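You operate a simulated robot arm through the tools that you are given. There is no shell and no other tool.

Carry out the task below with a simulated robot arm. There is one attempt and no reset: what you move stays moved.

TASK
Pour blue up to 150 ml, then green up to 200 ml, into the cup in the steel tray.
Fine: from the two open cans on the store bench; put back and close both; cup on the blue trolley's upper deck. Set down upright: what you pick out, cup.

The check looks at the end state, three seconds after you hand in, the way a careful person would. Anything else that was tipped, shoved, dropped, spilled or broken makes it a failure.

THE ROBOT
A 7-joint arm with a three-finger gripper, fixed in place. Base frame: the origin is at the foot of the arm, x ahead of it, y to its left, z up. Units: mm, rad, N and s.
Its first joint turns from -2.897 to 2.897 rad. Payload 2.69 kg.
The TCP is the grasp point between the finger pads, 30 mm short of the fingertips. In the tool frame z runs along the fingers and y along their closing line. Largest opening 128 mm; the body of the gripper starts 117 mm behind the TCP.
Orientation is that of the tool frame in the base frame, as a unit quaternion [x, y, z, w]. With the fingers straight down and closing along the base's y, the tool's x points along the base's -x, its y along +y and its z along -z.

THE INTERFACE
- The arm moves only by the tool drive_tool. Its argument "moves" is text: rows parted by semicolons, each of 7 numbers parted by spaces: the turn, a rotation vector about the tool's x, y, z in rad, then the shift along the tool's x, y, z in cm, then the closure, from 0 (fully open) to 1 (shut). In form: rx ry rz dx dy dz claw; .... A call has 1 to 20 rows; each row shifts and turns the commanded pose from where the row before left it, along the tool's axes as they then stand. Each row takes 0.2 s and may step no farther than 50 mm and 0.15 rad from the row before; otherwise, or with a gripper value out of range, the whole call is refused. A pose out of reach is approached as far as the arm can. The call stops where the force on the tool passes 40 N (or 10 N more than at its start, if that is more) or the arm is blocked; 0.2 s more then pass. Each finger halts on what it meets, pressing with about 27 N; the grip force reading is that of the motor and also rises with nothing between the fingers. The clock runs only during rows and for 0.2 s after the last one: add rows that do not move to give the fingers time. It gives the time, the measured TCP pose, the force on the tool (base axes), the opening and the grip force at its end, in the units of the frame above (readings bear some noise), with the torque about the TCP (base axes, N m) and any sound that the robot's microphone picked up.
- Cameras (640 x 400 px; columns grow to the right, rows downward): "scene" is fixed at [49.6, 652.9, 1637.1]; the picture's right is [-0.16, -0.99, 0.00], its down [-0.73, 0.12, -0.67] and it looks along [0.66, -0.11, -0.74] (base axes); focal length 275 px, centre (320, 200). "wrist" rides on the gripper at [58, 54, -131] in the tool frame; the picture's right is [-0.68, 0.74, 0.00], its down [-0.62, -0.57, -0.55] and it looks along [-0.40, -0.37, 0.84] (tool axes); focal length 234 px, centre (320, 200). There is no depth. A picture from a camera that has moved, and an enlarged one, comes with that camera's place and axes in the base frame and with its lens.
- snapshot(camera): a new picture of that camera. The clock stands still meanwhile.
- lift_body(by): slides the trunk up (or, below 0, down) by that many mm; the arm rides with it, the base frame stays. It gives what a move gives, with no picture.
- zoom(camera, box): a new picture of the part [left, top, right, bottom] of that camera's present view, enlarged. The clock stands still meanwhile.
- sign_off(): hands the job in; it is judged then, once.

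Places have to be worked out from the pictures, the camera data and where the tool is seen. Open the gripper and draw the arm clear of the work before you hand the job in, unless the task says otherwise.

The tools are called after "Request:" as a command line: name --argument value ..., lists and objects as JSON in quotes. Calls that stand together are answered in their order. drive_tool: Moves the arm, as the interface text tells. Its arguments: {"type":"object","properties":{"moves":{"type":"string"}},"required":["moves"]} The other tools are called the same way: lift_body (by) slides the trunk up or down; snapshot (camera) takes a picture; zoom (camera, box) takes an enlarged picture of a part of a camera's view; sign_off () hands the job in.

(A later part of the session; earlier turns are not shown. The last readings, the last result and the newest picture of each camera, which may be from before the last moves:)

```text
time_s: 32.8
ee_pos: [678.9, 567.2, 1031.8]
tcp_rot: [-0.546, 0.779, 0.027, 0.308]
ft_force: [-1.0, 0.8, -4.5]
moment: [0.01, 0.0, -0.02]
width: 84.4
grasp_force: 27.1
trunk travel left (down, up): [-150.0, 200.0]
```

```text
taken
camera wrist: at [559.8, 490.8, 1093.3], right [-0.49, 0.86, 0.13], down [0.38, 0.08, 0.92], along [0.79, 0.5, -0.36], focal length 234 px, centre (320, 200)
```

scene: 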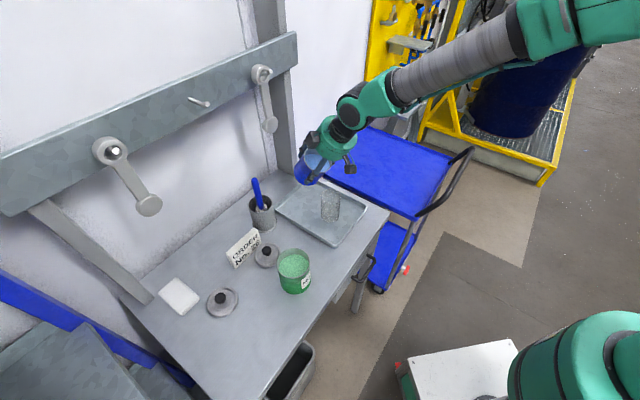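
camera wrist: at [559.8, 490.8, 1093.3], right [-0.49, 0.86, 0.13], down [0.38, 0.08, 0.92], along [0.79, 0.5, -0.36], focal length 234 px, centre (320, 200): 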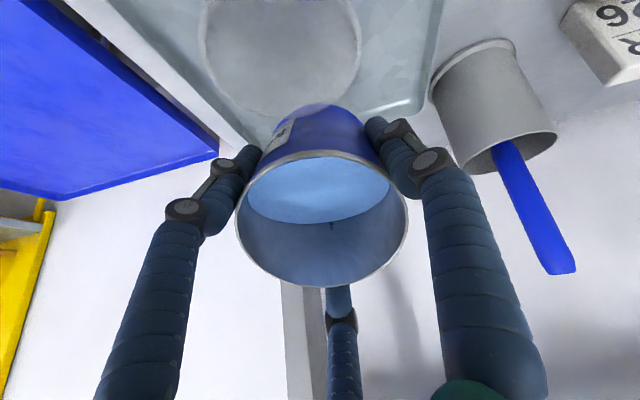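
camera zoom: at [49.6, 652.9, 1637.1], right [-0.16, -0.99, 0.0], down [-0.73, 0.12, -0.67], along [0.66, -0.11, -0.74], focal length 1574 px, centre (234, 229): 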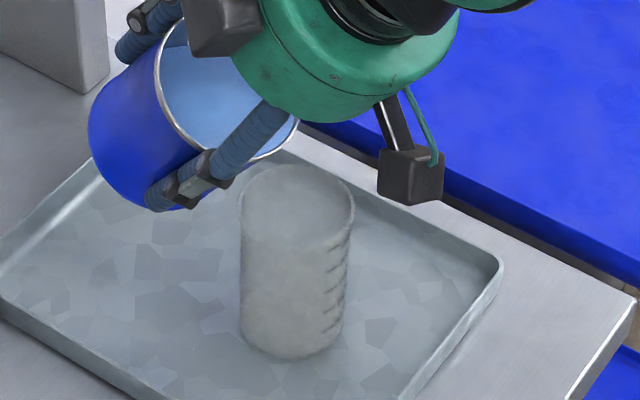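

No flow yet at 36°. Next to 40° in small steps.

Request:
drive_tool --moves "0.0175 -0.0303 0 0 0 0 1;0.0175 -0.0303 0 0 0 0 1;0 0 0 0 0 0 1;0 0 0 0 0 0 1"

Request:
zoom --camera "scene" --box '[300, 160, 370, 230]'

Request:
zoom --camera "wrist" --box '[200, 0, 430, 300]'

```text
time_s: 33.8
ee_pos: [677.3, 568.6, 1032.0]
tcp_rot: [-0.539, 0.77, 0.03, 0.341]
ft_force: [0.0, -0.5, -4.6]
moment: [-0.07, 0.04, 0.01]
width: 84.3
grasp_force: 26.8
trunk travel left (down, up): [-150.0, 200.0]
```

```text
5.71 times, centred on (335, 195) of scene
camera zoom: at [49.6, 652.9, 1637.1], right [-0.16, -0.99, 0.0], down [-0.73, 0.12, -0.67], along [0.66, -0.11, -0.74], focal length 1574 px, centre (234, 229)
```

zoom: 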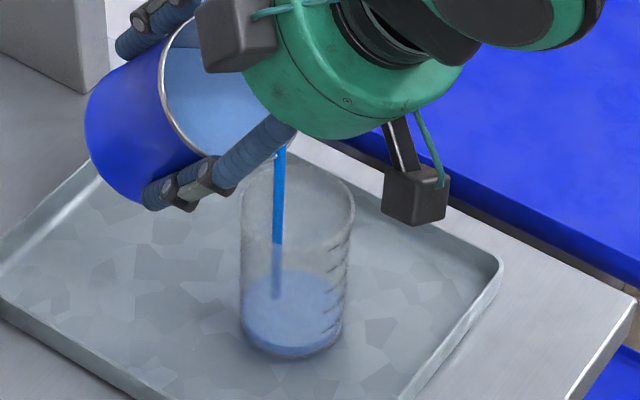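

```text
1.33 times, centred on (315, 150) of wrist
camera zoom: at [556.6, 488.7, 1083.3], right [-0.5, 0.86, 0.14], down [0.33, 0.04, 0.94], along [0.8, 0.52, -0.3], focal length 312 px, centre (327, 267)
```

zoom: 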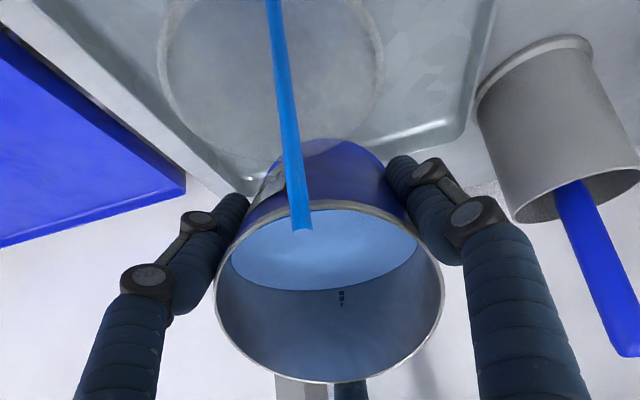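

Blue is flowing in a thin stream into the cup. Reading the level (clock stands still).

Request:
zoom --camera "scene" --box '[322, 188, 348, 224]'

```text
11.11 times, centred on (335, 206) of scene
camera zoom: at [49.6, 652.9, 1637.1], right [-0.16, -0.99, 0.0], down [-0.73, 0.12, -0.67], along [0.66, -0.11, -0.74], focal length 3060 px, centre (153, 133)
```

zoom: 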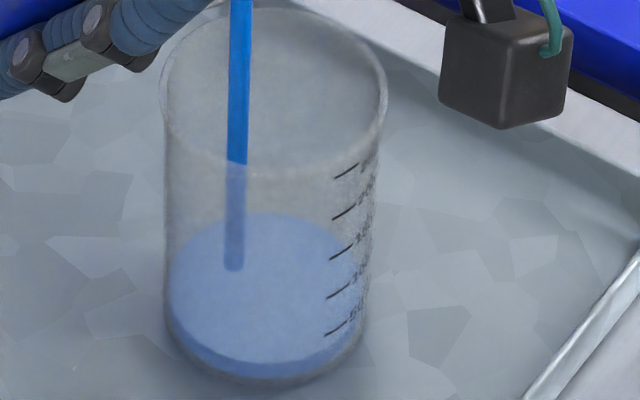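

Level reads ≈30 ml. I'll hold this tilt and see whether the flow settles.

Request:
drive_tool --moves "0 0 0 0 0 0 1;0 0 0 0 0 0 1"

Request:
zoom --camera "scene" --box '[322, 188, 348, 224]'

```text
time_s: 34.4
ee_pos: [676.5, 568.4, 1032.8]
tcp_rot: [-0.539, 0.77, 0.029, 0.34]
ft_force: [0.5, 0.1, -4.5]
moment: [-0.03, 0.05, 0.01]
width: 84.4
grasp_force: 26.8
trunk travel left (down, up): [-150.0, 200.0]
```

```text
11.11 times, centred on (335, 206) of scene
camera zoom: at [49.6, 652.9, 1637.1], right [-0.16, -0.99, 0.0], down [-0.73, 0.12, -0.67], along [0.66, -0.11, -0.74], focal length 3060 px, centre (153, 133)
```

zoom: 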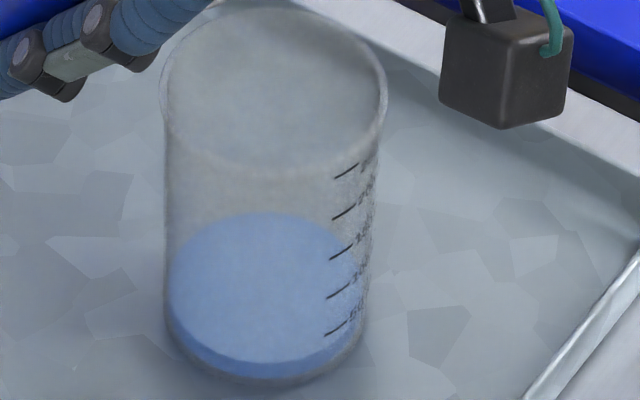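

Flow settled at ≈25–30 ml: equilibrium pouring, so I can meter by tilt. Go to 48° with pauses.

Request:
drive_tool --moves "0.0175 -0.0303 0 0 0 0 1;0 0 0 0 0 0 1;0.0175 -0.0303 0 0 0 0 1;0 0 0 0 0 0 1;0.0175 -0.0303 0 0 0 0 1;0 0 0 0 0 0 1;0.0175 -0.0303 0 0 0 0 1;0 0 0 0 0 0 1;0 0 0 0 0 0 1"

Request:
zoom --camera "scene" --box '[322, 188, 348, 224]'

Request:
zoom --camera "scene" --box '[300, 160, 370, 230]'

```text
time_s: 36.4
ee_pos: [676.8, 569.4, 1032.7]
tcp_rot: [-0.524, 0.748, 0.036, 0.405]
ft_force: [0.4, -0.3, -3.1]
moment: [0.0, 0.03, 0.0]
width: 84.4
grasp_force: 27.4
trunk travel left (down, up): [-150.0, 200.0]
```

```text
11.11 times, centred on (335, 206) of scene
camera zoom: at [49.6, 652.9, 1637.1], right [-0.16, -0.99, 0.0], down [-0.73, 0.12, -0.67], along [0.66, -0.11, -0.74], focal length 3060 px, centre (153, 133)
```

zoom: 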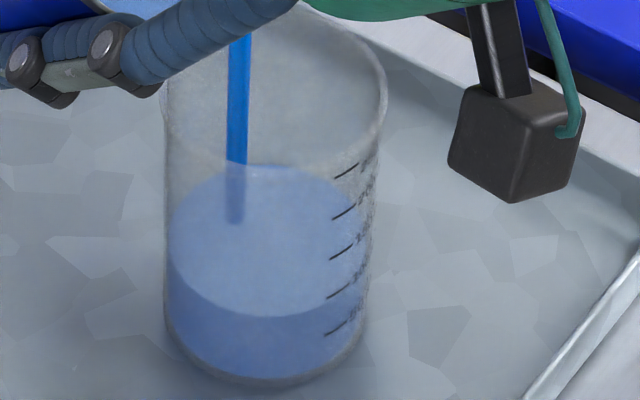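

```text
5.71 times, centred on (335, 195) of scene
camera zoom: at [49.6, 652.9, 1637.1], right [-0.16, -0.99, 0.0], down [-0.73, 0.12, -0.67], along [0.66, -0.11, -0.74], focal length 1574 px, centre (234, 229)
```

zoom: 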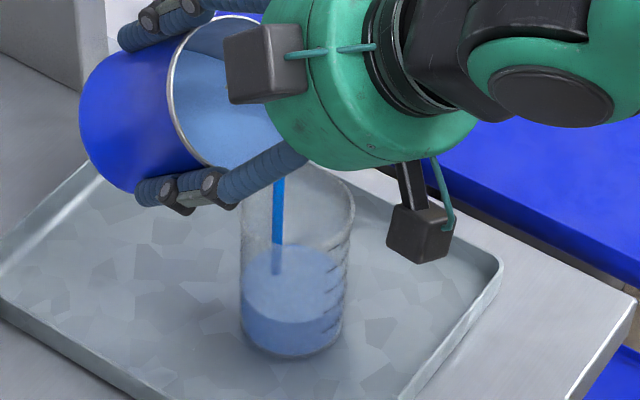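

Level around 90 ml and still running out; waiting for it to settle.

Request:
drive_tool --moves "0 0 0 0 0 0 1;0 0 0 0 0 0 1;0 0 0 0 0 0 1"

Request:
zoom --camera "scene" --box '[322, 188, 348, 224]'

Request:
zoom --camera "scene" --box '[330, 196, 344, 222]'

```text
time_s: 37.2
ee_pos: [677.0, 568.4, 1032.8]
tcp_rot: [-0.524, 0.748, 0.036, 0.405]
ft_force: [0.9, -0.7, -3.0]
moment: [-0.05, 0.06, 0.0]
width: 84.3
grasp_force: 27.3
trunk travel left (down, up): [-150.0, 200.0]
```

```text
11.11 times, centred on (335, 206) of scene
camera zoom: at [49.6, 652.9, 1637.1], right [-0.16, -0.99, 0.0], down [-0.73, 0.12, -0.67], along [0.66, -0.11, -0.74], focal length 3060 px, centre (153, 133)
```

zoom: 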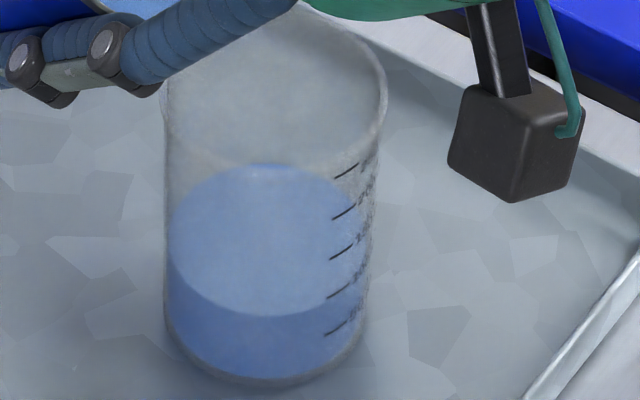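

```text
15.38 times, centred on (337, 209) of scene
camera zoom: at [49.6, 652.9, 1637.1], right [-0.16, -0.99, 0.0], down [-0.73, 0.12, -0.67], along [0.66, -0.11, -0.74], focal length 4237 px, centre (58, 62)
```

zoom: 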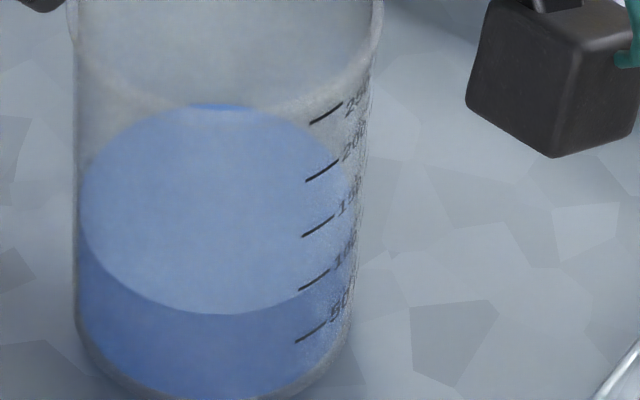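

The flow settled; correcting for wall parallax I read ≈84 ml, matching my equilibrium model (84 ml at 48°; ~149 ml at 55°). I raise 4 mm for clearance and go to 53.5°.

Request:
drive_tool --moves "0 0 0 -0.265 -0.153 -0.257 1;0.0131 -0.0227 0 0 0 0 1;0 0 0 0 0 0 1;0.0131 -0.0227 0 0 0 0 1;0 0 0 0 0 0 1;0.0131 -0.0227 0 0 0 0 1;0 0 0 0 0 0 1;0.0087 -0.0151 0 0 0 0 1;0 0 0 0 0 0 1;0 0 0 0 0 0 1;0 0 0 0 0 0 1;0 0 0 0 0 0 1;0 0 0 0 0 0 1"

Request:
zoom --camera "scene" --box '[330, 196, 344, 222]'

Request:
zoom --camera "scene" --box '[300, 160, 370, 230]'

```text
time_s: 40.0
ee_pos: [677.9, 569.4, 1035.8]
tcp_rot: [-0.512, 0.735, 0.037, 0.443]
ft_force: [-0.3, -0.6, -3.1]
moment: [-0.03, 0.02, 0.0]
width: 84.5
grasp_force: 26.9
trunk travel left (down, up): [-150.0, 200.0]
```

```text
15.38 times, centred on (337, 209) of scene
camera zoom: at [49.6, 652.9, 1637.1], right [-0.16, -0.99, 0.0], down [-0.73, 0.12, -0.67], along [0.66, -0.11, -0.74], focal length 4237 px, centre (58, 62)
```

zoom: 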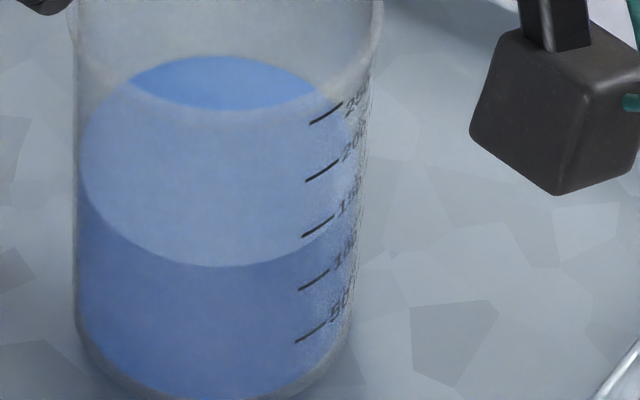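

```text
5.71 times, centred on (335, 195) of scene
camera zoom: at [49.6, 652.9, 1637.1], right [-0.16, -0.99, 0.0], down [-0.73, 0.12, -0.67], along [0.66, -0.11, -0.74], focal length 1574 px, centre (234, 229)
```

zoom: 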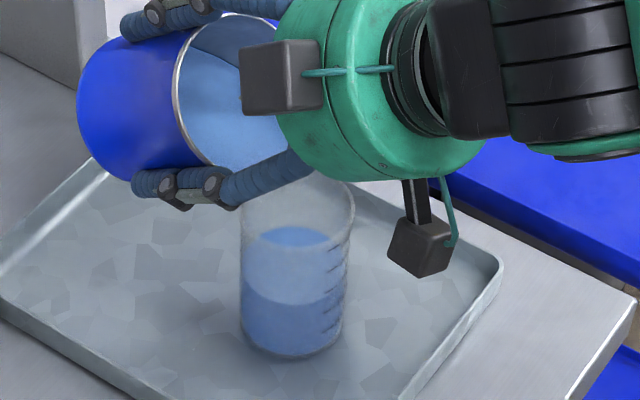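

Level ≈128 ml at measured tilt 52.8° (model agrees: 129). About 2° more is needed; I add 1.5° and recheck.

Request:
drive_tool --moves "0.0065 -0.0113 0 0 0 0 1;0 0 0 0 0 0 1;0.0065 -0.0113 0 0 0 0 1;0 0 0 0 0 0 1;0 0 0 0 0 0 1;0 0 0 0 0 0 1;0 0 0 0 0 0 1;0 0 0 0 0 0 1"

Request:
zoom --camera "scene" --box '[330, 196, 344, 222]'

```text
time_s: 41.8
ee_pos: [679.8, 565.7, 1035.2]
tcp_rot: [-0.51, 0.734, 0.033, 0.446]
ft_force: [0.5, -0.6, -3.2]
moment: [-0.03, 0.0, -0.02]
width: 84.2
grasp_force: 26.5
out of reach, approached as far as the arm can: row 3
trunk travel left (down, up): [-150.0, 200.0]
```

```text
15.38 times, centred on (337, 209) of scene
camera zoom: at [49.6, 652.9, 1637.1], right [-0.16, -0.99, 0.0], down [-0.73, 0.12, -0.67], along [0.66, -0.11, -0.74], focal length 4237 px, centre (58, 62)
```

zoom: 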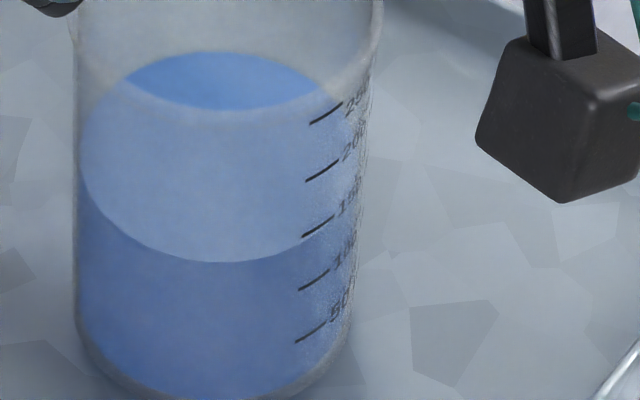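

Level ≈131 ml, but the arm hit a joint limit in row 3 (small lateral drift). I'll tilt back 6° first so nothing drips, then roll the can about its own axis by +0.52 to unwind the wrist, which keeps the same pour direction.

Request:
drive_tool --moves "-0.0175 0.0303 0 0 0 0 1;-0.0175 0.0303 0 0 0 0 1;-0.0175 0.0303 0 0 0 0 1;0 0 0 0 0 0 1;0 0 0 0 0 0 1"

Request:
snapshot --camera "wrist"

Request:
snapshot --camera "scene"

```text
time_s: 43.0
ee_pos: [678.5, 567.9, 1037.6]
tcp_rot: [-0.522, 0.746, 0.037, 0.413]
ft_force: [0.3, -0.6, -2.5]
moment: [-0.02, 0.06, 0.0]
width: 84.4
grasp_force: 26.9
trunk travel left (down, up): [-150.0, 200.0]
```

```text
taken
camera wrist: at [552.9, 485.4, 1065.1], right [-0.52, 0.84, 0.16], down [0.21, -0.06, 0.98], along [0.83, 0.54, -0.14], focal length 234 px, centre (320, 200)
```

wrist: 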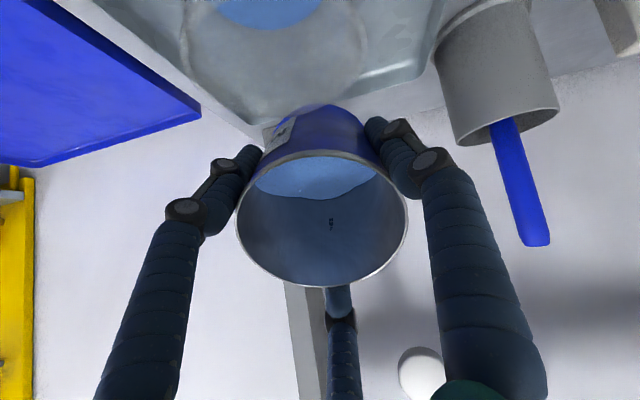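

```text
taken
```

scene: 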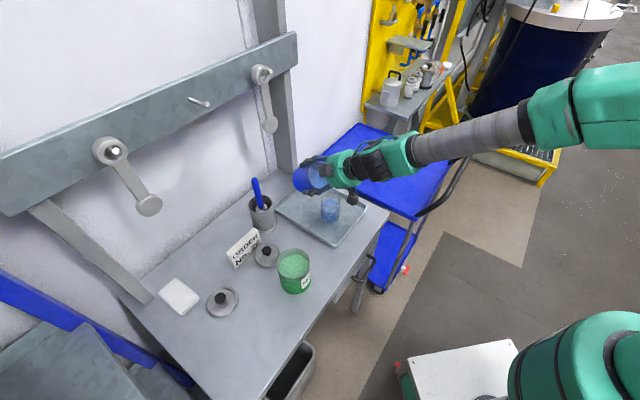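

Tilt now 49°, flow stopped. Rolling about the can's axis by +0.52 rad.

Request:
drive_tool --moves "0 0 0.131 0 0 0 1;0 0 0.131 0 0 0 1;0 0 0.131 0 0 0 1;0 0 0.131 0 0 0 1;0 0 0 0 0 0 1;0 0 0 0 0 0 1"

Request:
zoom --camera "scene" --box '[300, 160, 370, 230]'

Request:
snapshot --camera "wrist"

```text
time_s: 44.4
ee_pos: [676.9, 568.5, 1036.7]
tcp_rot: [-0.309, 0.856, 0.141, 0.39]
ft_force: [0.7, 0.2, -3.2]
moment: [-0.03, 0.02, 0.02]
width: 84.2
grasp_force: 26.6
trunk travel left (down, up): [-150.0, 200.0]
```

```text
5.71 times, centred on (335, 195) of scene
camera zoom: at [49.6, 652.9, 1637.1], right [-0.16, -0.99, 0.0], down [-0.73, 0.12, -0.67], along [0.66, -0.11, -0.74], focal length 1574 px, centre (234, 229)
```

zoom: 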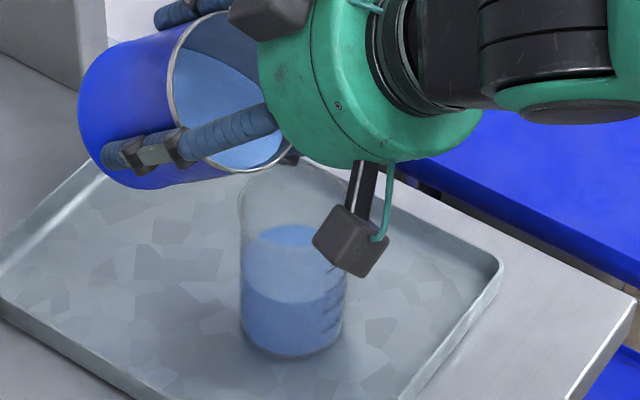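

```text
taken
camera wrist: at [538.1, 521.4, 1078.8], right [-0.13, 0.85, 0.51], down [0.36, -0.44, 0.82], along [0.93, 0.29, -0.24], focal length 234 px, centre (320, 200)
```

wrist: 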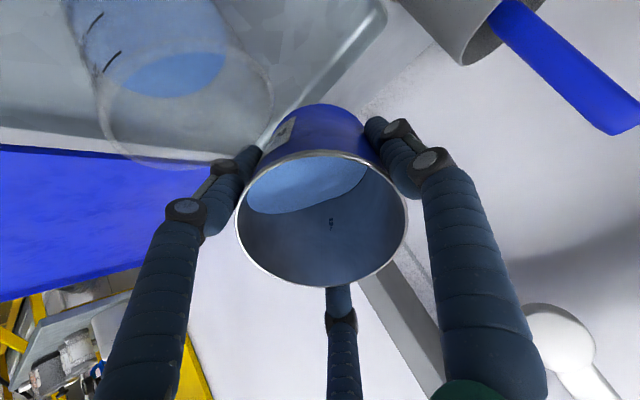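

Pour direction unchanged (azimuth 40°, tilt 49°). Now continue tilting about tool −y to about 54°.

Request:
drive_tool --moves "0 -0.035 0 0 0 0 1;0 0 0 0 0 0 1;0 -0.026 0 0 0 0 1;0 0 0 0 0 0 1;0 -0.0175 0 0 0 0 1;0 0 0 0 0 0 1;0 0 0 0 0 0 1;0 0 0 0 0 0 1;0 0 0 0 0 0 1"

Request:
zoom --camera "scene" --box '[330, 196, 344, 222]'

Request:
zoom --camera "scene" --box '[300, 160, 370, 230]'

```text
time_s: 46.4
ee_pos: [678.0, 568.3, 1037.9]
tcp_rot: [-0.306, 0.843, 0.152, 0.416]
ft_force: [0.1, 0.7, -2.4]
moment: [-0.03, -0.01, -0.01]
width: 84.1
grasp_force: 26.8
trunk travel left (down, up): [-150.0, 200.0]
```

```text
15.38 times, centred on (337, 209) of scene
camera zoom: at [49.6, 652.9, 1637.1], right [-0.16, -0.99, 0.0], down [-0.73, 0.12, -0.67], along [0.66, -0.11, -0.74], focal length 4237 px, centre (58, 62)
```

zoom: 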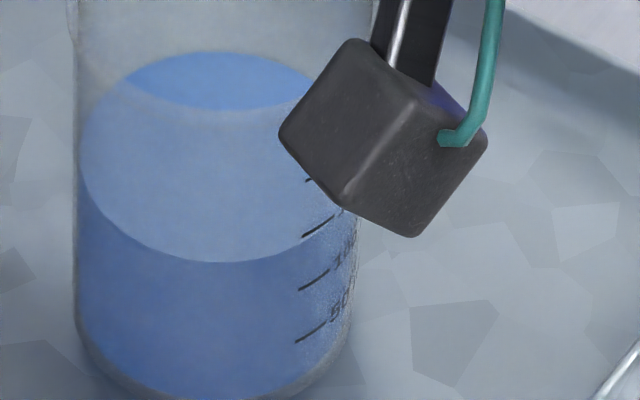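

```text
5.71 times, centred on (335, 195) of scene
camera zoom: at [49.6, 652.9, 1637.1], right [-0.16, -0.99, 0.0], down [-0.73, 0.12, -0.67], along [0.66, -0.11, -0.74], focal length 1574 px, centre (234, 229)
```

zoom: 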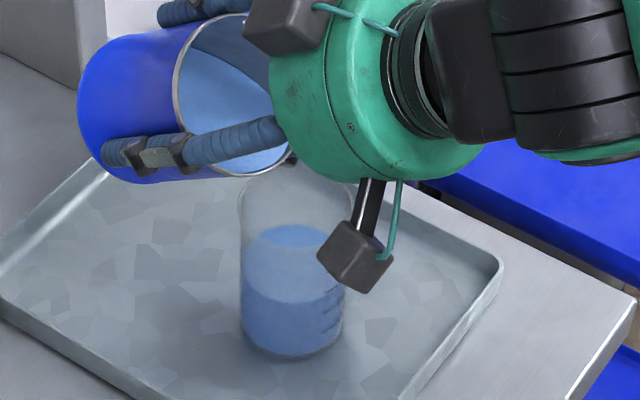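

No limit message now; tilt 52.6°, level unchanged at ≈131. Continue 1° at a time to about 54.3°.

Request:
drive_tool --moves "0 -0.0175 0 0 0 0 1;0 0 0 0 0 0 1;0 -0.012 0 0 0 0 1;0 0 0 0 0 0 1;0 0 0 0 0 0 1;0 0 0 0 0 0 1;0 0 0 0 0 0 1;0 0 0 0 0 0 1"

Request:
zoom --camera "scene" --box '[330, 196, 344, 222]'

```text
time_s: 48.2
ee_pos: [679.6, 564.3, 1035.3]
tcp_rot: [-0.302, 0.842, 0.147, 0.423]
ft_force: [0.5, 0.8, -3.6]
moment: [-0.03, 0.05, 0.02]
width: 84.1
grasp_force: 26.9
out of reach, approached as far as the arm can: row 3
trunk travel left (down, up): [-150.0, 200.0]
```

```text
15.38 times, centred on (337, 209) of scene
camera zoom: at [49.6, 652.9, 1637.1], right [-0.16, -0.99, 0.0], down [-0.73, 0.12, -0.67], along [0.66, -0.11, -0.74], focal length 4237 px, centre (58, 62)
```

zoom: 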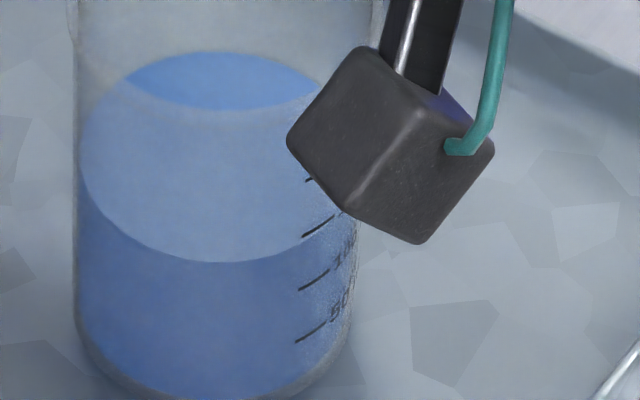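

The same wrist limit at ≈53°, so it is the forearm/tool alignment rather than roll. Lowering the trunk will flatten the forearm: I tilt back to ≈45°, raise the can 105 mm, then slide the trunk down 100 mm.

Request:
drive_tool --moves "0 0.035 0 0 0 0 1;0 0.035 0 0 0 0 1;0 0.035 0 0 0 0 1;0 0.035 0 0 0 0 1;0 0 0 0 0 0 1;0 0 0 -0.7 0 -0.7 1;0 0 0 -1.4 0 -1.4 1;0 0 0 -1.4 0 -1.4 1;0 0 0 -1.4 0 -1.4 1;0 0 0 -1.4 0 -1.4 1;0 0 0 -0.8 0 -0.8 1;0 0 0 -0.4 0 -0.4 1;0 0 0 0 0 0 1"

Request:
snapshot --camera "scene"

```text
time_s: 51.0
ee_pos: [672.8, 565.9, 1142.4]
tcp_rot: [-0.313, 0.861, 0.137, 0.376]
ft_force: [-0.4, -0.1, -2.5]
moment: [-0.04, 0.07, 0.0]
width: 84.3
grasp_force: 27.3
trunk travel left (down, up): [-150.0, 200.0]
```

```text
taken
```

scene: 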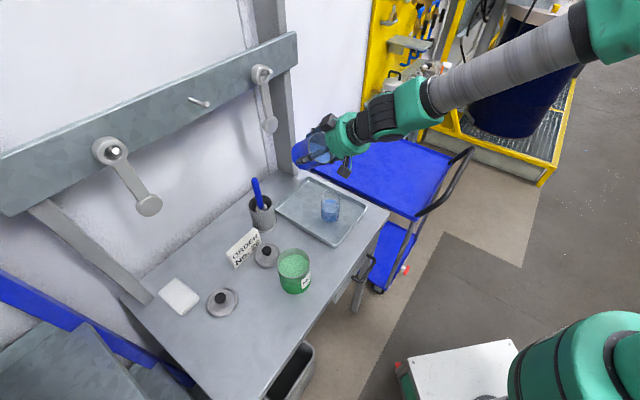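

Tilt ≈47°, z=1142, nothing spilled. Now lower the trunk 100 mm.

Request:
lift_body --by -100

Request:
snapshot --camera "scene"

Request:
zoom --camera "scene" --box '[300, 160, 370, 230]'

```text
time_s: 52.3
ee_pos: [673.9, 566.0, 1044.2]
tcp_rot: [-0.312, 0.861, 0.137, 0.377]
ft_force: [-0.3, 0.0, -2.8]
moment: [-0.05, 0.04, 0.01]
width: 84.3
grasp_force: 26.6
trunk travel left (down, up): [-50.0, 300.0]
```

```text
taken
```

scene: 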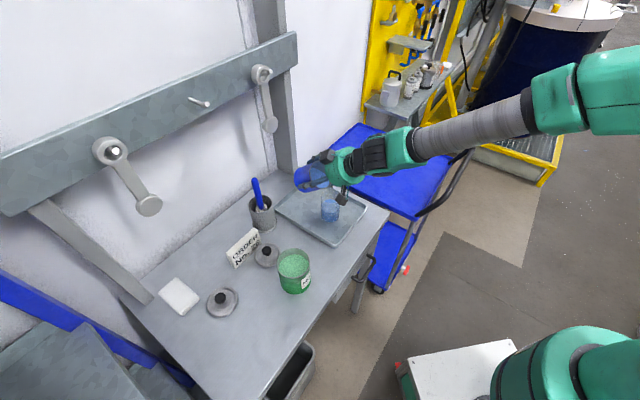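

```text
5.71 times, centred on (335, 195) of scene
camera zoom: at [49.6, 652.9, 1637.1], right [-0.16, -0.99, 0.0], down [-0.73, 0.12, -0.67], along [0.66, -0.11, -0.74], focal length 1574 px, centre (234, 229)
```

zoom: 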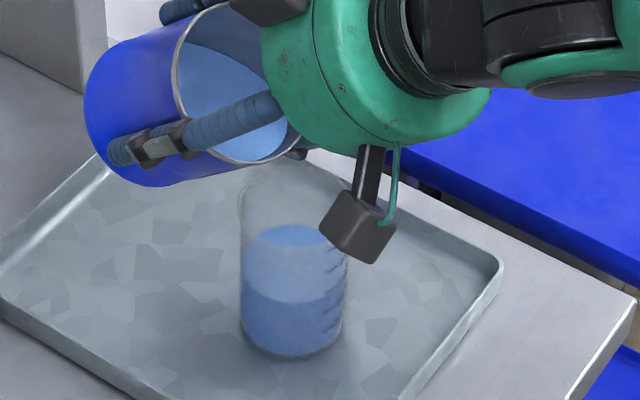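

Cup untouched and everything in place. Adjust back to pour position and tilt to about 53.5°.

Request:
drive_tool --moves "0 0 0 0.26 0 0.75 1;0 -0.035 0 0 0 0 1;0 -0.035 0 0 0 0 1;0 -0.0175 0 0 0 0 1;0 0 0 0 0 0 1;0 -0.0175 0 0 0 0 1;0 0 0 0 0 0 1;0 0 0 0 0 0 1;0 0 0 0 0 0 1"

Request:
zoom --camera "scene" --box '[330, 196, 344, 222]'

Request:
zoom --camera "scene" --box '[300, 160, 370, 230]'

```text
time_s: 54.3
ee_pos: [676.1, 567.9, 1035.6]
tcp_rot: [-0.306, 0.84, 0.154, 0.421]
ft_force: [-1.2, 0.5, -3.0]
moment: [-0.05, 0.04, 0.03]
width: 84.6
grasp_force: 27.5
trunk travel left (down, up): [-50.0, 300.0]
```

```text
15.38 times, centred on (337, 209) of scene
camera zoom: at [49.6, 652.9, 1637.1], right [-0.16, -0.99, 0.0], down [-0.73, 0.12, -0.67], along [0.66, -0.11, -0.74], focal length 4237 px, centre (58, 62)
```

zoom: 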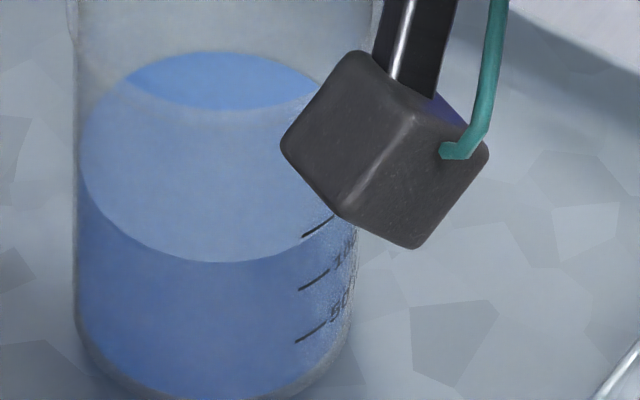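

```text
5.71 times, centred on (335, 195) of scene
camera zoom: at [49.6, 652.9, 1637.1], right [-0.16, -0.99, 0.0], down [-0.73, 0.12, -0.67], along [0.66, -0.11, -0.74], focal length 1574 px, centre (234, 229)
```

zoom: 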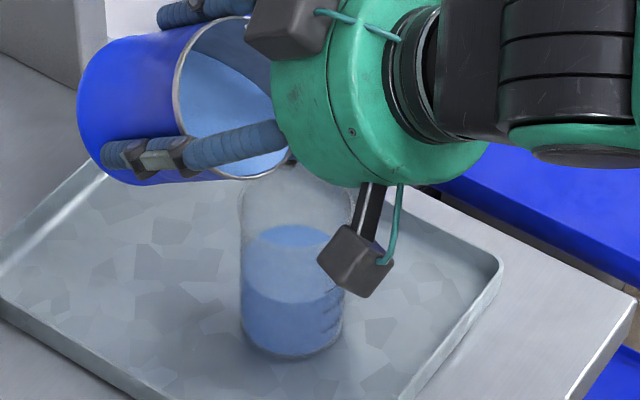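

Tilt 53.3°, within reach now. Adding 1°.

Request:
drive_tool --moves "0 -0.0175 0 0 0 0 1;0 0 0 0 0 0 1;0 0 0 0 0 0 1;0 0 0 0 0 0 1;0 0 0 0 0 0 1;0 0 0 0 0 0 1"

Request:
zoom --camera "scene" --box '[330, 196, 344, 222]'

```text
time_s: 55.7
ee_pos: [676.5, 566.8, 1035.6]
tcp_rot: [-0.304, 0.837, 0.156, 0.428]
ft_force: [-0.6, 0.3, -2.7]
moment: [-0.03, 0.03, -0.01]
width: 84.3
grasp_force: 27.0
trunk travel left (down, up): [-50.0, 300.0]
```

```text
15.38 times, centred on (337, 209) of scene
camera zoom: at [49.6, 652.9, 1637.1], right [-0.16, -0.99, 0.0], down [-0.73, 0.12, -0.67], along [0.66, -0.11, -0.74], focal length 4237 px, centre (58, 62)
```

zoom: 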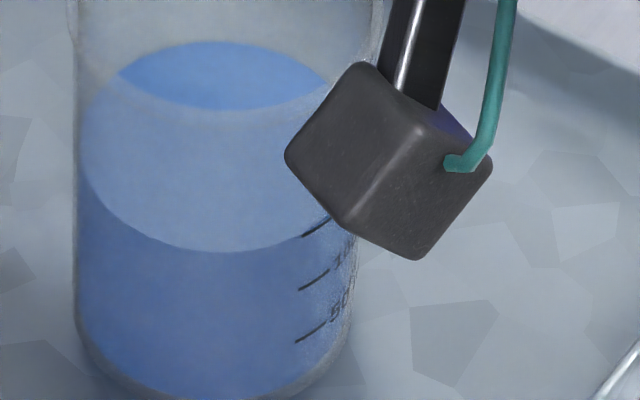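

Now ≈141–147 ml depending on wall parallax; I need a finer look at where the surface meets the 150 mark.

Request:
zoom --camera "scene" --box '[330, 203, 342, 213]'

Request:
snapshot --camera "wrist"

```text
16.00 times, centred on (336, 208) of scene
camera zoom: at [49.6, 652.9, 1637.1], right [-0.16, -0.99, 0.0], down [-0.73, 0.12, -0.67], along [0.66, -0.11, -0.74], focal length 4407 px, centre (64, 72)
```

zoom: 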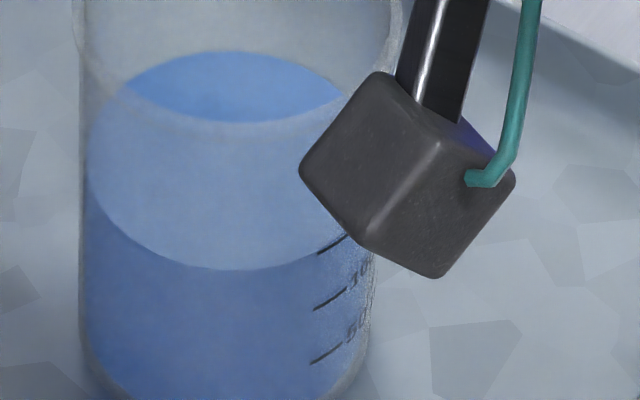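

```text
taken
camera wrist: at [535.1, 518.4, 1065.4], right [-0.17, 0.82, 0.55], down [0.3, -0.49, 0.82], along [0.94, 0.3, -0.16], focal length 234 px, centre (320, 200)
```

wrist: 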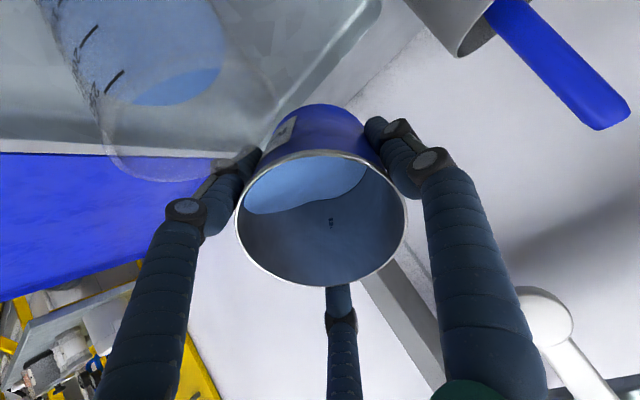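

The wrist camera sees the cup with its ticks from another angle; enlarging that.

Request:
zoom --camera "wrist" --box '[40, 0, 240, 130]'

```text
3.08 times, centred on (140, 65) of wrist
camera zoom: at [535.1, 518.4, 1065.4], right [-0.17, 0.82, 0.55], down [0.3, -0.49, 0.82], along [0.94, 0.3, -0.16], focal length 720 px, centre (874, 615)
```

zoom: 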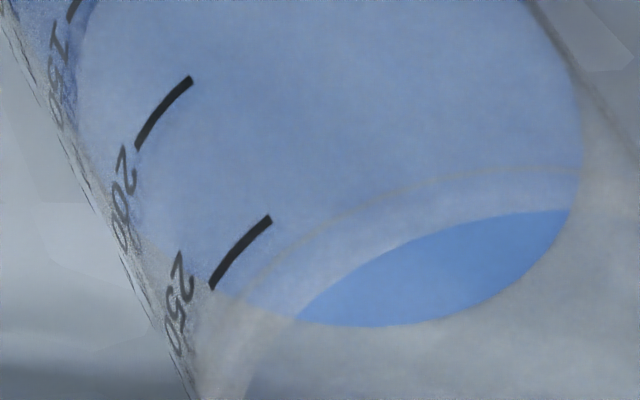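

A careful fit (inner radius ≈30 mm, ticks on the outer wall) gives 147 ml now, consistent with all four earlier readings. A last 0.3° should bring it to 150.

Request:
drive_tool --moves "0 -0.005 0 0 0 0 1;0 0 0 0 0 0 1;0 0 0 0 0 0 1;0 0 0 0 0 0 1;0 0 0 0 0 0 1;0 0 0 0 0 0 1"

Request:
zoom --camera "scene" --box '[330, 203, 342, 213]'

```text
time_s: 57.1
ee_pos: [677.2, 567.0, 1034.9]
tcp_rot: [-0.304, 0.835, 0.157, 0.43]
ft_force: [0.8, 0.0, -2.5]
moment: [-0.05, 0.06, -0.02]
width: 84.5
grasp_force: 26.8
trunk travel left (down, up): [-50.0, 300.0]
```

```text
16.00 times, centred on (336, 208) of scene
camera zoom: at [49.6, 652.9, 1637.1], right [-0.16, -0.99, 0.0], down [-0.73, 0.12, -0.67], along [0.66, -0.11, -0.74], focal length 4407 px, centre (64, 72)
```

zoom: 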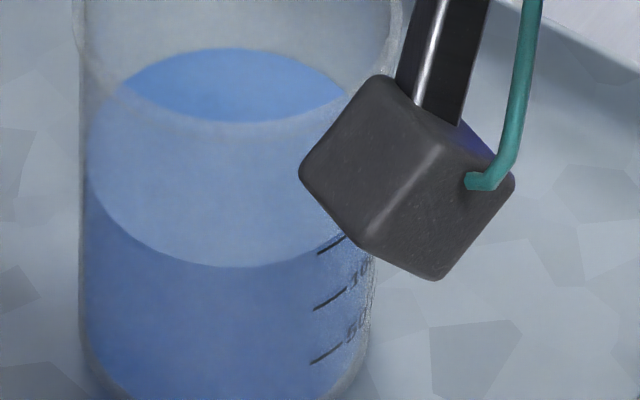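

150 ml of blue reached. Tilt back, then rise and bring the can upright above the tray.

Request:
drive_tool --moves "0 0.05 0 0 0 0 1;0 0.08 0 0 0 0 1;0 0.08 0 0 0 0 1;0 0 0 0 0 0 1;0 0 0 -1 0 -1.1 1;0 0 0 -1.5 0 -1.7 1;0 0 0 -1.5 0 -1.6 1;0 0.1237 0 0 0 0 1;0 0.1237 0 0 0 0 1;0 0.1237 0 0 0 0 1;0 0.1237 0 0 0 0 1;0 0.1237 0 0 0 0 1;0 0.1237 0 0 0 0 1;0 0 0 0 0 0 1;0 0 0 0 0 0 1"

Request:
snapshot --camera "scene"

Request:
snapshot --camera "wrist"

Request:
zoom --camera "scene" --box '[300, 160, 370, 250]'

```text
time_s: 60.3
ee_pos: [676.8, 567.8, 1096.5]
tcp_rot: [-0.341, 0.94, 0.0, -0.002]
ft_force: [0.1, -0.4, -3.1]
moment: [-0.02, 0.0, 0.01]
width: 84.8
grasp_force: 27.2
trunk travel left (down, up): [-50.0, 300.0]
```

```text
taken
```

scene: 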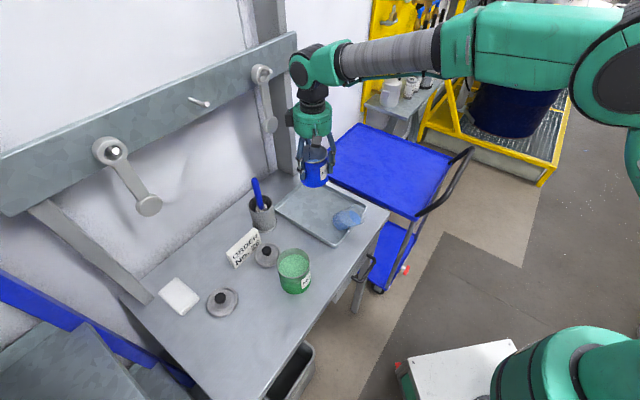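

```text
taken
camera wrist: at [598.4, 571.0, 1227.3], right [0.05, 1.0, 0.0], down [0.84, -0.04, 0.55], along [0.55, -0.03, -0.84], focal length 234 px, centre (320, 200)
```

wrist: 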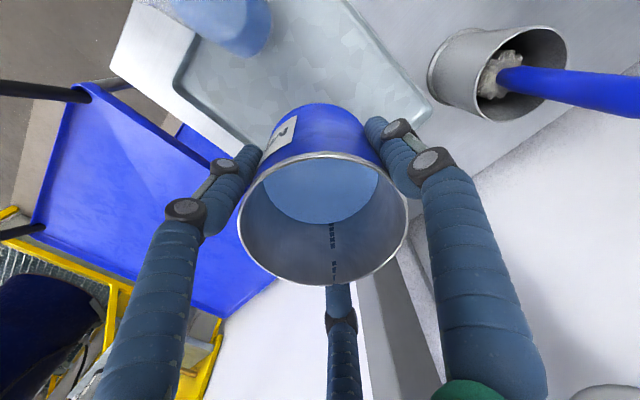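

```text
4.44 times, centred on (335, 205) of scene
camera zoom: at [49.6, 652.9, 1637.1], right [-0.16, -0.99, 0.0], down [-0.73, 0.12, -0.67], along [0.66, -0.11, -0.74], focal length 1224 px, centre (253, 178)
```

zoom: 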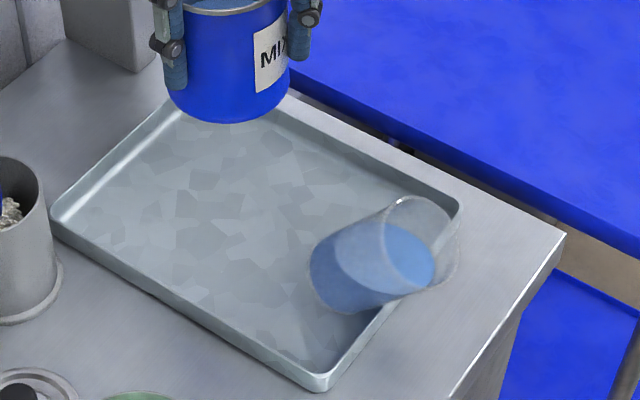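

The cup has been knocked over somewhere in that move — it's leaning near the tray edge. I need to see its state in detail right away (clock is stopped).

Request:
zoom --camera "scene" --box '[320, 190, 365, 240]'

Request:
zoom --camera "wrist" --box '[120, 0, 340, 140]'

```text
8.00 times, centred on (342, 215) of scene
camera zoom: at [49.6, 652.9, 1637.1], right [-0.16, -0.99, 0.0], down [-0.73, 0.12, -0.67], along [0.66, -0.11, -0.74], focal length 2203 px, centre (140, 80)
```

zoom: 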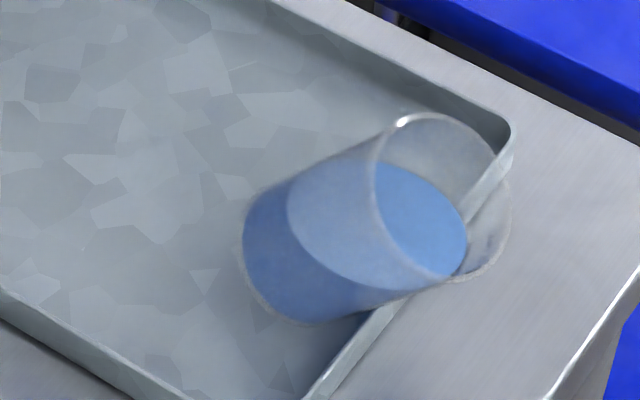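

```text
2.86 times, centred on (230, 70) of wrist
camera zoom: at [598.4, 571.0, 1227.3], right [0.05, 1.0, 0.0], down [0.84, -0.04, 0.55], along [0.55, -0.03, -0.84], focal length 669 px, centre (577, 571)
```

zoom: 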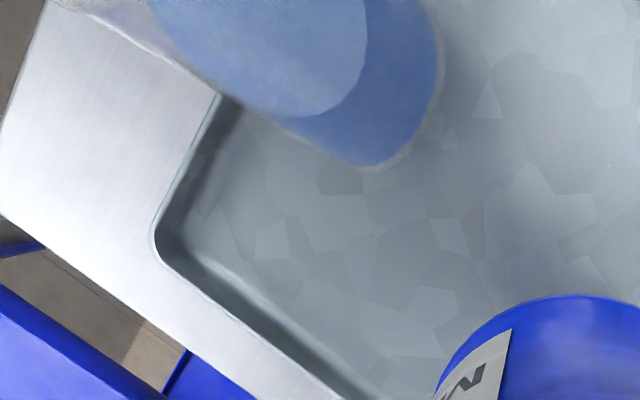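

The cup leans on the tray edge but still seems to hold its contents, with no visible spill. I'll first take the blue can back to its place, by the same high path, to free the hand.

Request:
drive_tool --moves "0 0 0 0.334 0.863 0 1;0 0 0 0.667 1.726 0 1;0 0 0 1.001 2.589 0 1;0 0 0 1.334 3.452 0 1;0 0 0 1.334 3.452 0 1;0 0 0 1.334 3.452 0 1"

Request:
zoom --camera "scene" --box '[320, 190, 365, 240]'

Request:
snapshot --camera "wrist"

```text
time_s: 61.7
ee_pos: [530.3, 646.2, 1094.0]
tcp_rot: [-0.341, 0.94, 0.0, -0.002]
ft_force: [-0.1, -0.6, -3.3]
moment: [0.01, 0.05, -0.01]
width: 84.4
grasp_force: 27.1
trunk travel left (down, up): [-50.0, 300.0]
```

```text
8.00 times, centred on (342, 215) of scene
camera zoom: at [49.6, 652.9, 1637.1], right [-0.16, -0.99, 0.0], down [-0.73, 0.12, -0.67], along [0.66, -0.11, -0.74], focal length 2203 px, centre (140, 80)
```

zoom: 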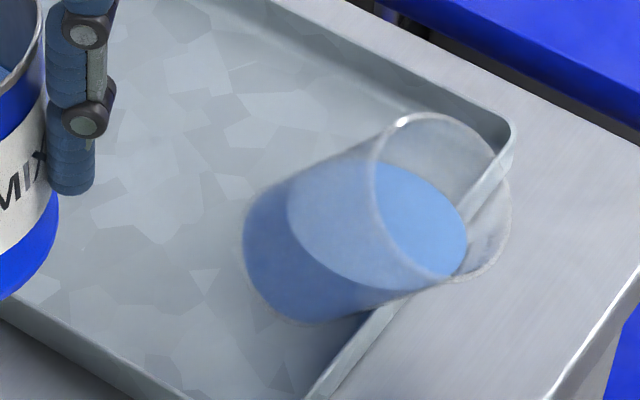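

```text
taken
camera wrist: at [451.7, 649.1, 1226.8], right [0.05, 1.0, 0.0], down [0.84, -0.04, 0.55], along [0.55, -0.03, -0.84], focal length 234 px, centre (320, 200)
```

wrist: 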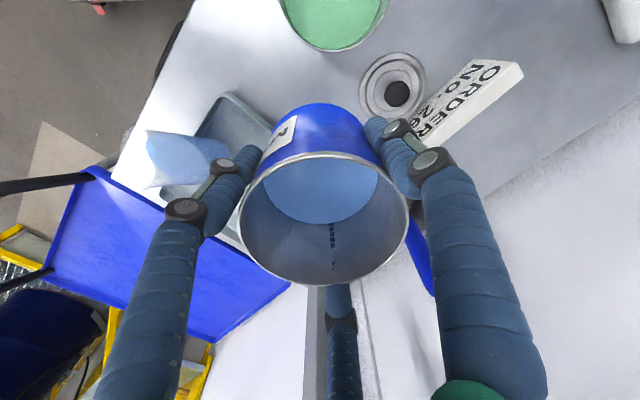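

The cup is stable with liquid level inside its leaning wall; good. Continue to the blue can's place.

Request:
drive_tool --moves "0 0 0 0.334 0.863 0 1;0 0 0 0.667 1.726 0 1;0 0 0 1.001 2.589 0 1;0 0 0 1.334 3.452 0 1;0 0 0 1.334 3.452 0 1;0 0 0 1.334 3.452 0 1;0 0 0 1.334 3.452 0 1;0 0 0 1.001 2.589 0 1;0 0 0 0.667 1.726 0 1;0 0 0 0.667 1.726 0 1;0 0 0 0.334 0.863 0 1;0 0 0 0 0 0 1;0 0 0 0 0 0 1"

Request:
snapshot --camera "wrist"

```text
time_s: 64.5
ee_pos: [288.2, 781.0, 1095.5]
tcp_rot: [-0.341, 0.94, 0.0, -0.001]
ft_force: [0.5, 0.6, -2.8]
moment: [0.0, 0.02, 0.03]
width: 84.2
grasp_force: 26.9
trunk travel left (down, up): [-50.0, 300.0]
```

```text
taken
camera wrist: at [209.6, 785.2, 1227.0], right [0.05, 1.0, 0.0], down [0.84, -0.04, 0.55], along [0.55, -0.03, -0.84], focal length 234 px, centre (320, 200)
```

wrist: 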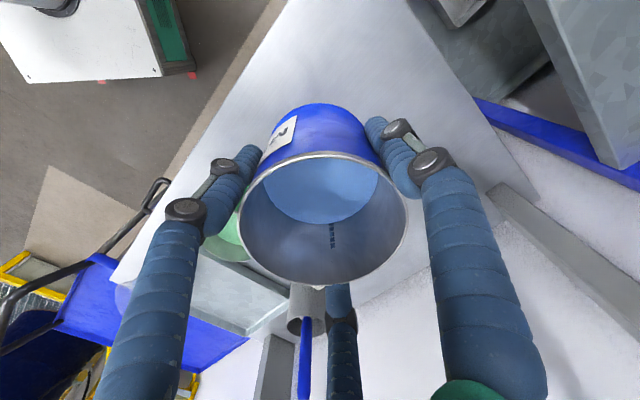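

Grip unchanged. Descend to just above the bench.

Request:
drive_tool --moves "0 0 0 0 0 1 1;0 0 0 0 0 1.6 1;0 0 0 0 0 1.8 1;0 0 0 0 0 1.8 1;0 0 0 0 0 1.8 1;0 0 0 0 0 1.8 1;0 0 0 0 0 1.4 1;0 0 0 0 0 1 1;0 0 0 0 0 0.6 1;0 0 0 0 0 0.5 1;0 0 0 0 0 0.2 1;0 0 0 0 0 0 1"

Request:
snapshot --camera "wrist"

```text
time_s: 67.1
ee_pos: [289.3, 783.6, 962.3]
tcp_rot: [-0.341, 0.94, 0.001, -0.001]
ft_force: [-0.7, 0.0, -0.2]
moment: [0.1, -0.02, 0.02]
width: 84.2
grasp_force: 26.9
trunk travel left (down, up): [-50.0, 300.0]
```

```text
taken
camera wrist: at [209.4, 785.3, 1092.9], right [0.05, 1.0, 0.0], down [0.84, -0.04, 0.55], along [0.55, -0.02, -0.84], focal length 234 px, centre (320, 200)
```

wrist: 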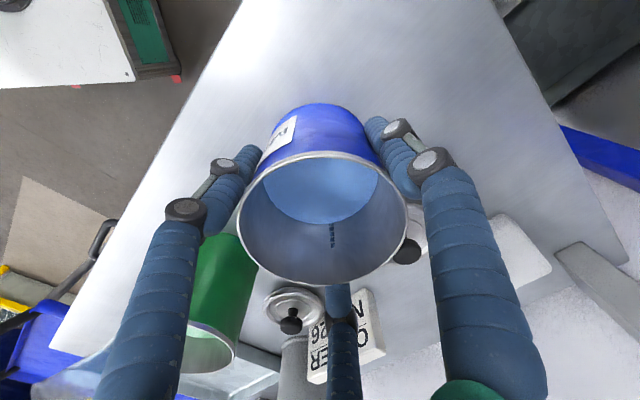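

The load has gone to ~0, so the can touches the bench. Half a millimetre more, then open gently.

Request:
drive_tool --moves "0 0 0 0 0 0.05 1;0 0 0 0 0 0 1"

```text
time_s: 67.7
ee_pos: [288.2, 782.7, 961.9]
tcp_rot: [-0.341, 0.94, 0.001, 0.0]
ft_force: [-1.7, -2.3, 4.7]
moment: [0.15, -0.14, -0.04]
width: 84.5
grasp_force: 27.3
trunk travel left (down, up): [-50.0, 300.0]
```

Request:
drive_tool --moves "0 0 0 0 0 0 0.25;0 0 0 0 0 0 0.2;0 0 0 0 0 0 0.1;0 0 0 0 0 0 0;0 0 0 0 0 -2 0;0 0 0 0 0 -4 0;0 0 0 0 0 -4 0;0 0 0 0 0 -4 0;0 0 0 0 0 0 0"

Request:
snapshot --camera "wrist"

Request:
snapshot --camera "scene"

```text
time_s: 69.7
ee_pos: [288.5, 781.5, 1100.4]
tcp_rot: [-0.341, 0.94, 0.0, 0.0]
ft_force: [-0.2, -0.5, -0.3]
moment: [0.02, -0.01, -0.01]
width: 128.2
grasp_force: 0.0
trunk travel left (down, up): [-50.0, 300.0]
```

```text
taken
camera wrist: at [209.8, 785.3, 1232.3], right [0.05, 1.0, 0.0], down [0.84, -0.04, 0.55], along [0.55, -0.02, -0.84], focal length 234 px, centre (320, 200)
```

wrist: 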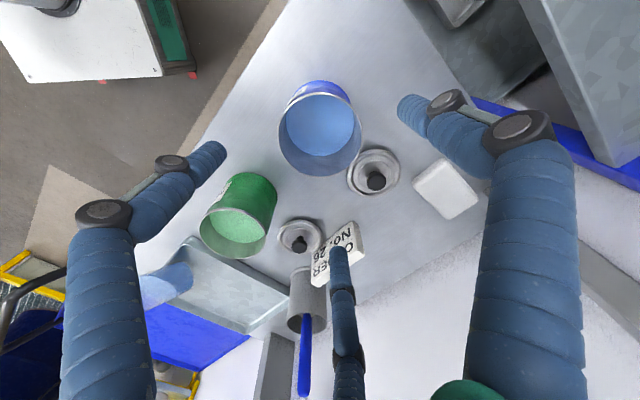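

```text
taken
```

scene: 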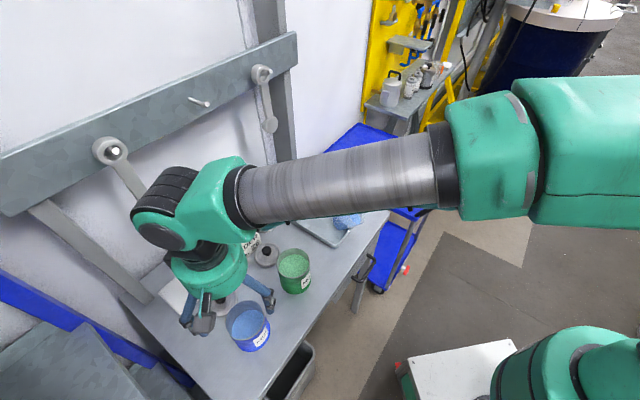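

Blue can stands in its place. Now I go over to view the leaning cup from above.

Request:
drive_tool --moves "0 0 0 -0.9675 -3.54 -0.833 0;0 0 0 -0.9675 -3.54 -0.833 0;0 0 0 -0.9675 -3.54 -0.833 0;0 0 0 -0.9675 -3.54 -0.833 0;0 0 0 -0.9675 -3.54 -0.833 0;0 0 0 -0.9675 -3.54 -0.833 0;0 0 0 -0.9675 -3.54 -0.833 0;0 0 0 -0.9675 -3.54 -0.833 0;0 0 0 -0.9675 -3.54 -0.833 0;0 0 0 -0.9675 -3.54 -0.833 0;0 0 0 -0.9675 -3.54 -0.833 0;0 0 0 -0.9675 -3.54 -0.833 0;0 0 0 0 0 0 0;0 0 0 0 0 0 0"

Request:
snapshot --camera "wrist"

Request:
zoom --camera "scene" --box '[315, 185, 370, 245]'

```text
time_s: 72.7
ee_pos: [649.6, 532.6, 1197.1]
tcp_rot: [-0.343, 0.939, 0.001, -0.001]
ft_force: [-0.3, -0.2, 0.6]
moment: [0.02, 0.02, 0.02]
width: 127.7
grasp_force: 0.1
trunk travel left (down, up): [-50.0, 300.0]
```

```text
taken
camera wrist: at [570.7, 535.2, 1328.8], right [0.05, 1.0, 0.0], down [0.84, -0.04, 0.55], along [0.55, -0.02, -0.84], focal length 234 px, centre (320, 200)
```

wrist: 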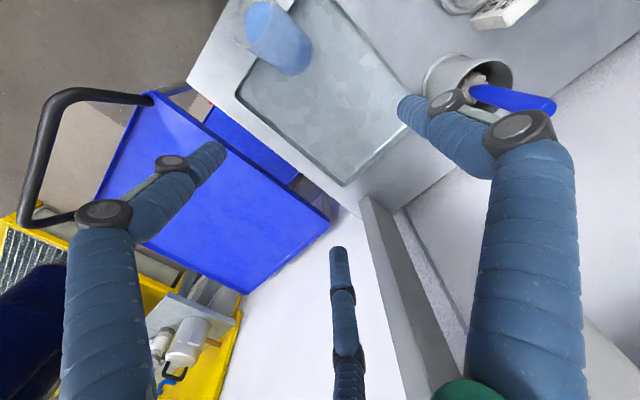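

```text
6.67 times, centred on (342, 215) of scene
camera zoom: at [49.6, 652.9, 1637.1], right [-0.16, -0.99, 0.0], down [-0.73, 0.12, -0.67], along [0.66, -0.11, -0.74], focal length 1836 px, centre (170, 100)
```

zoom: 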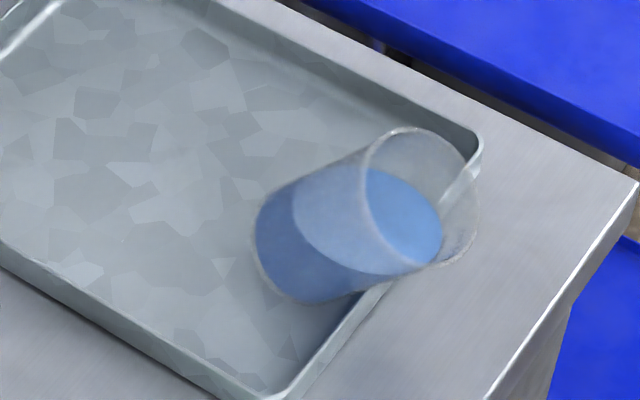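

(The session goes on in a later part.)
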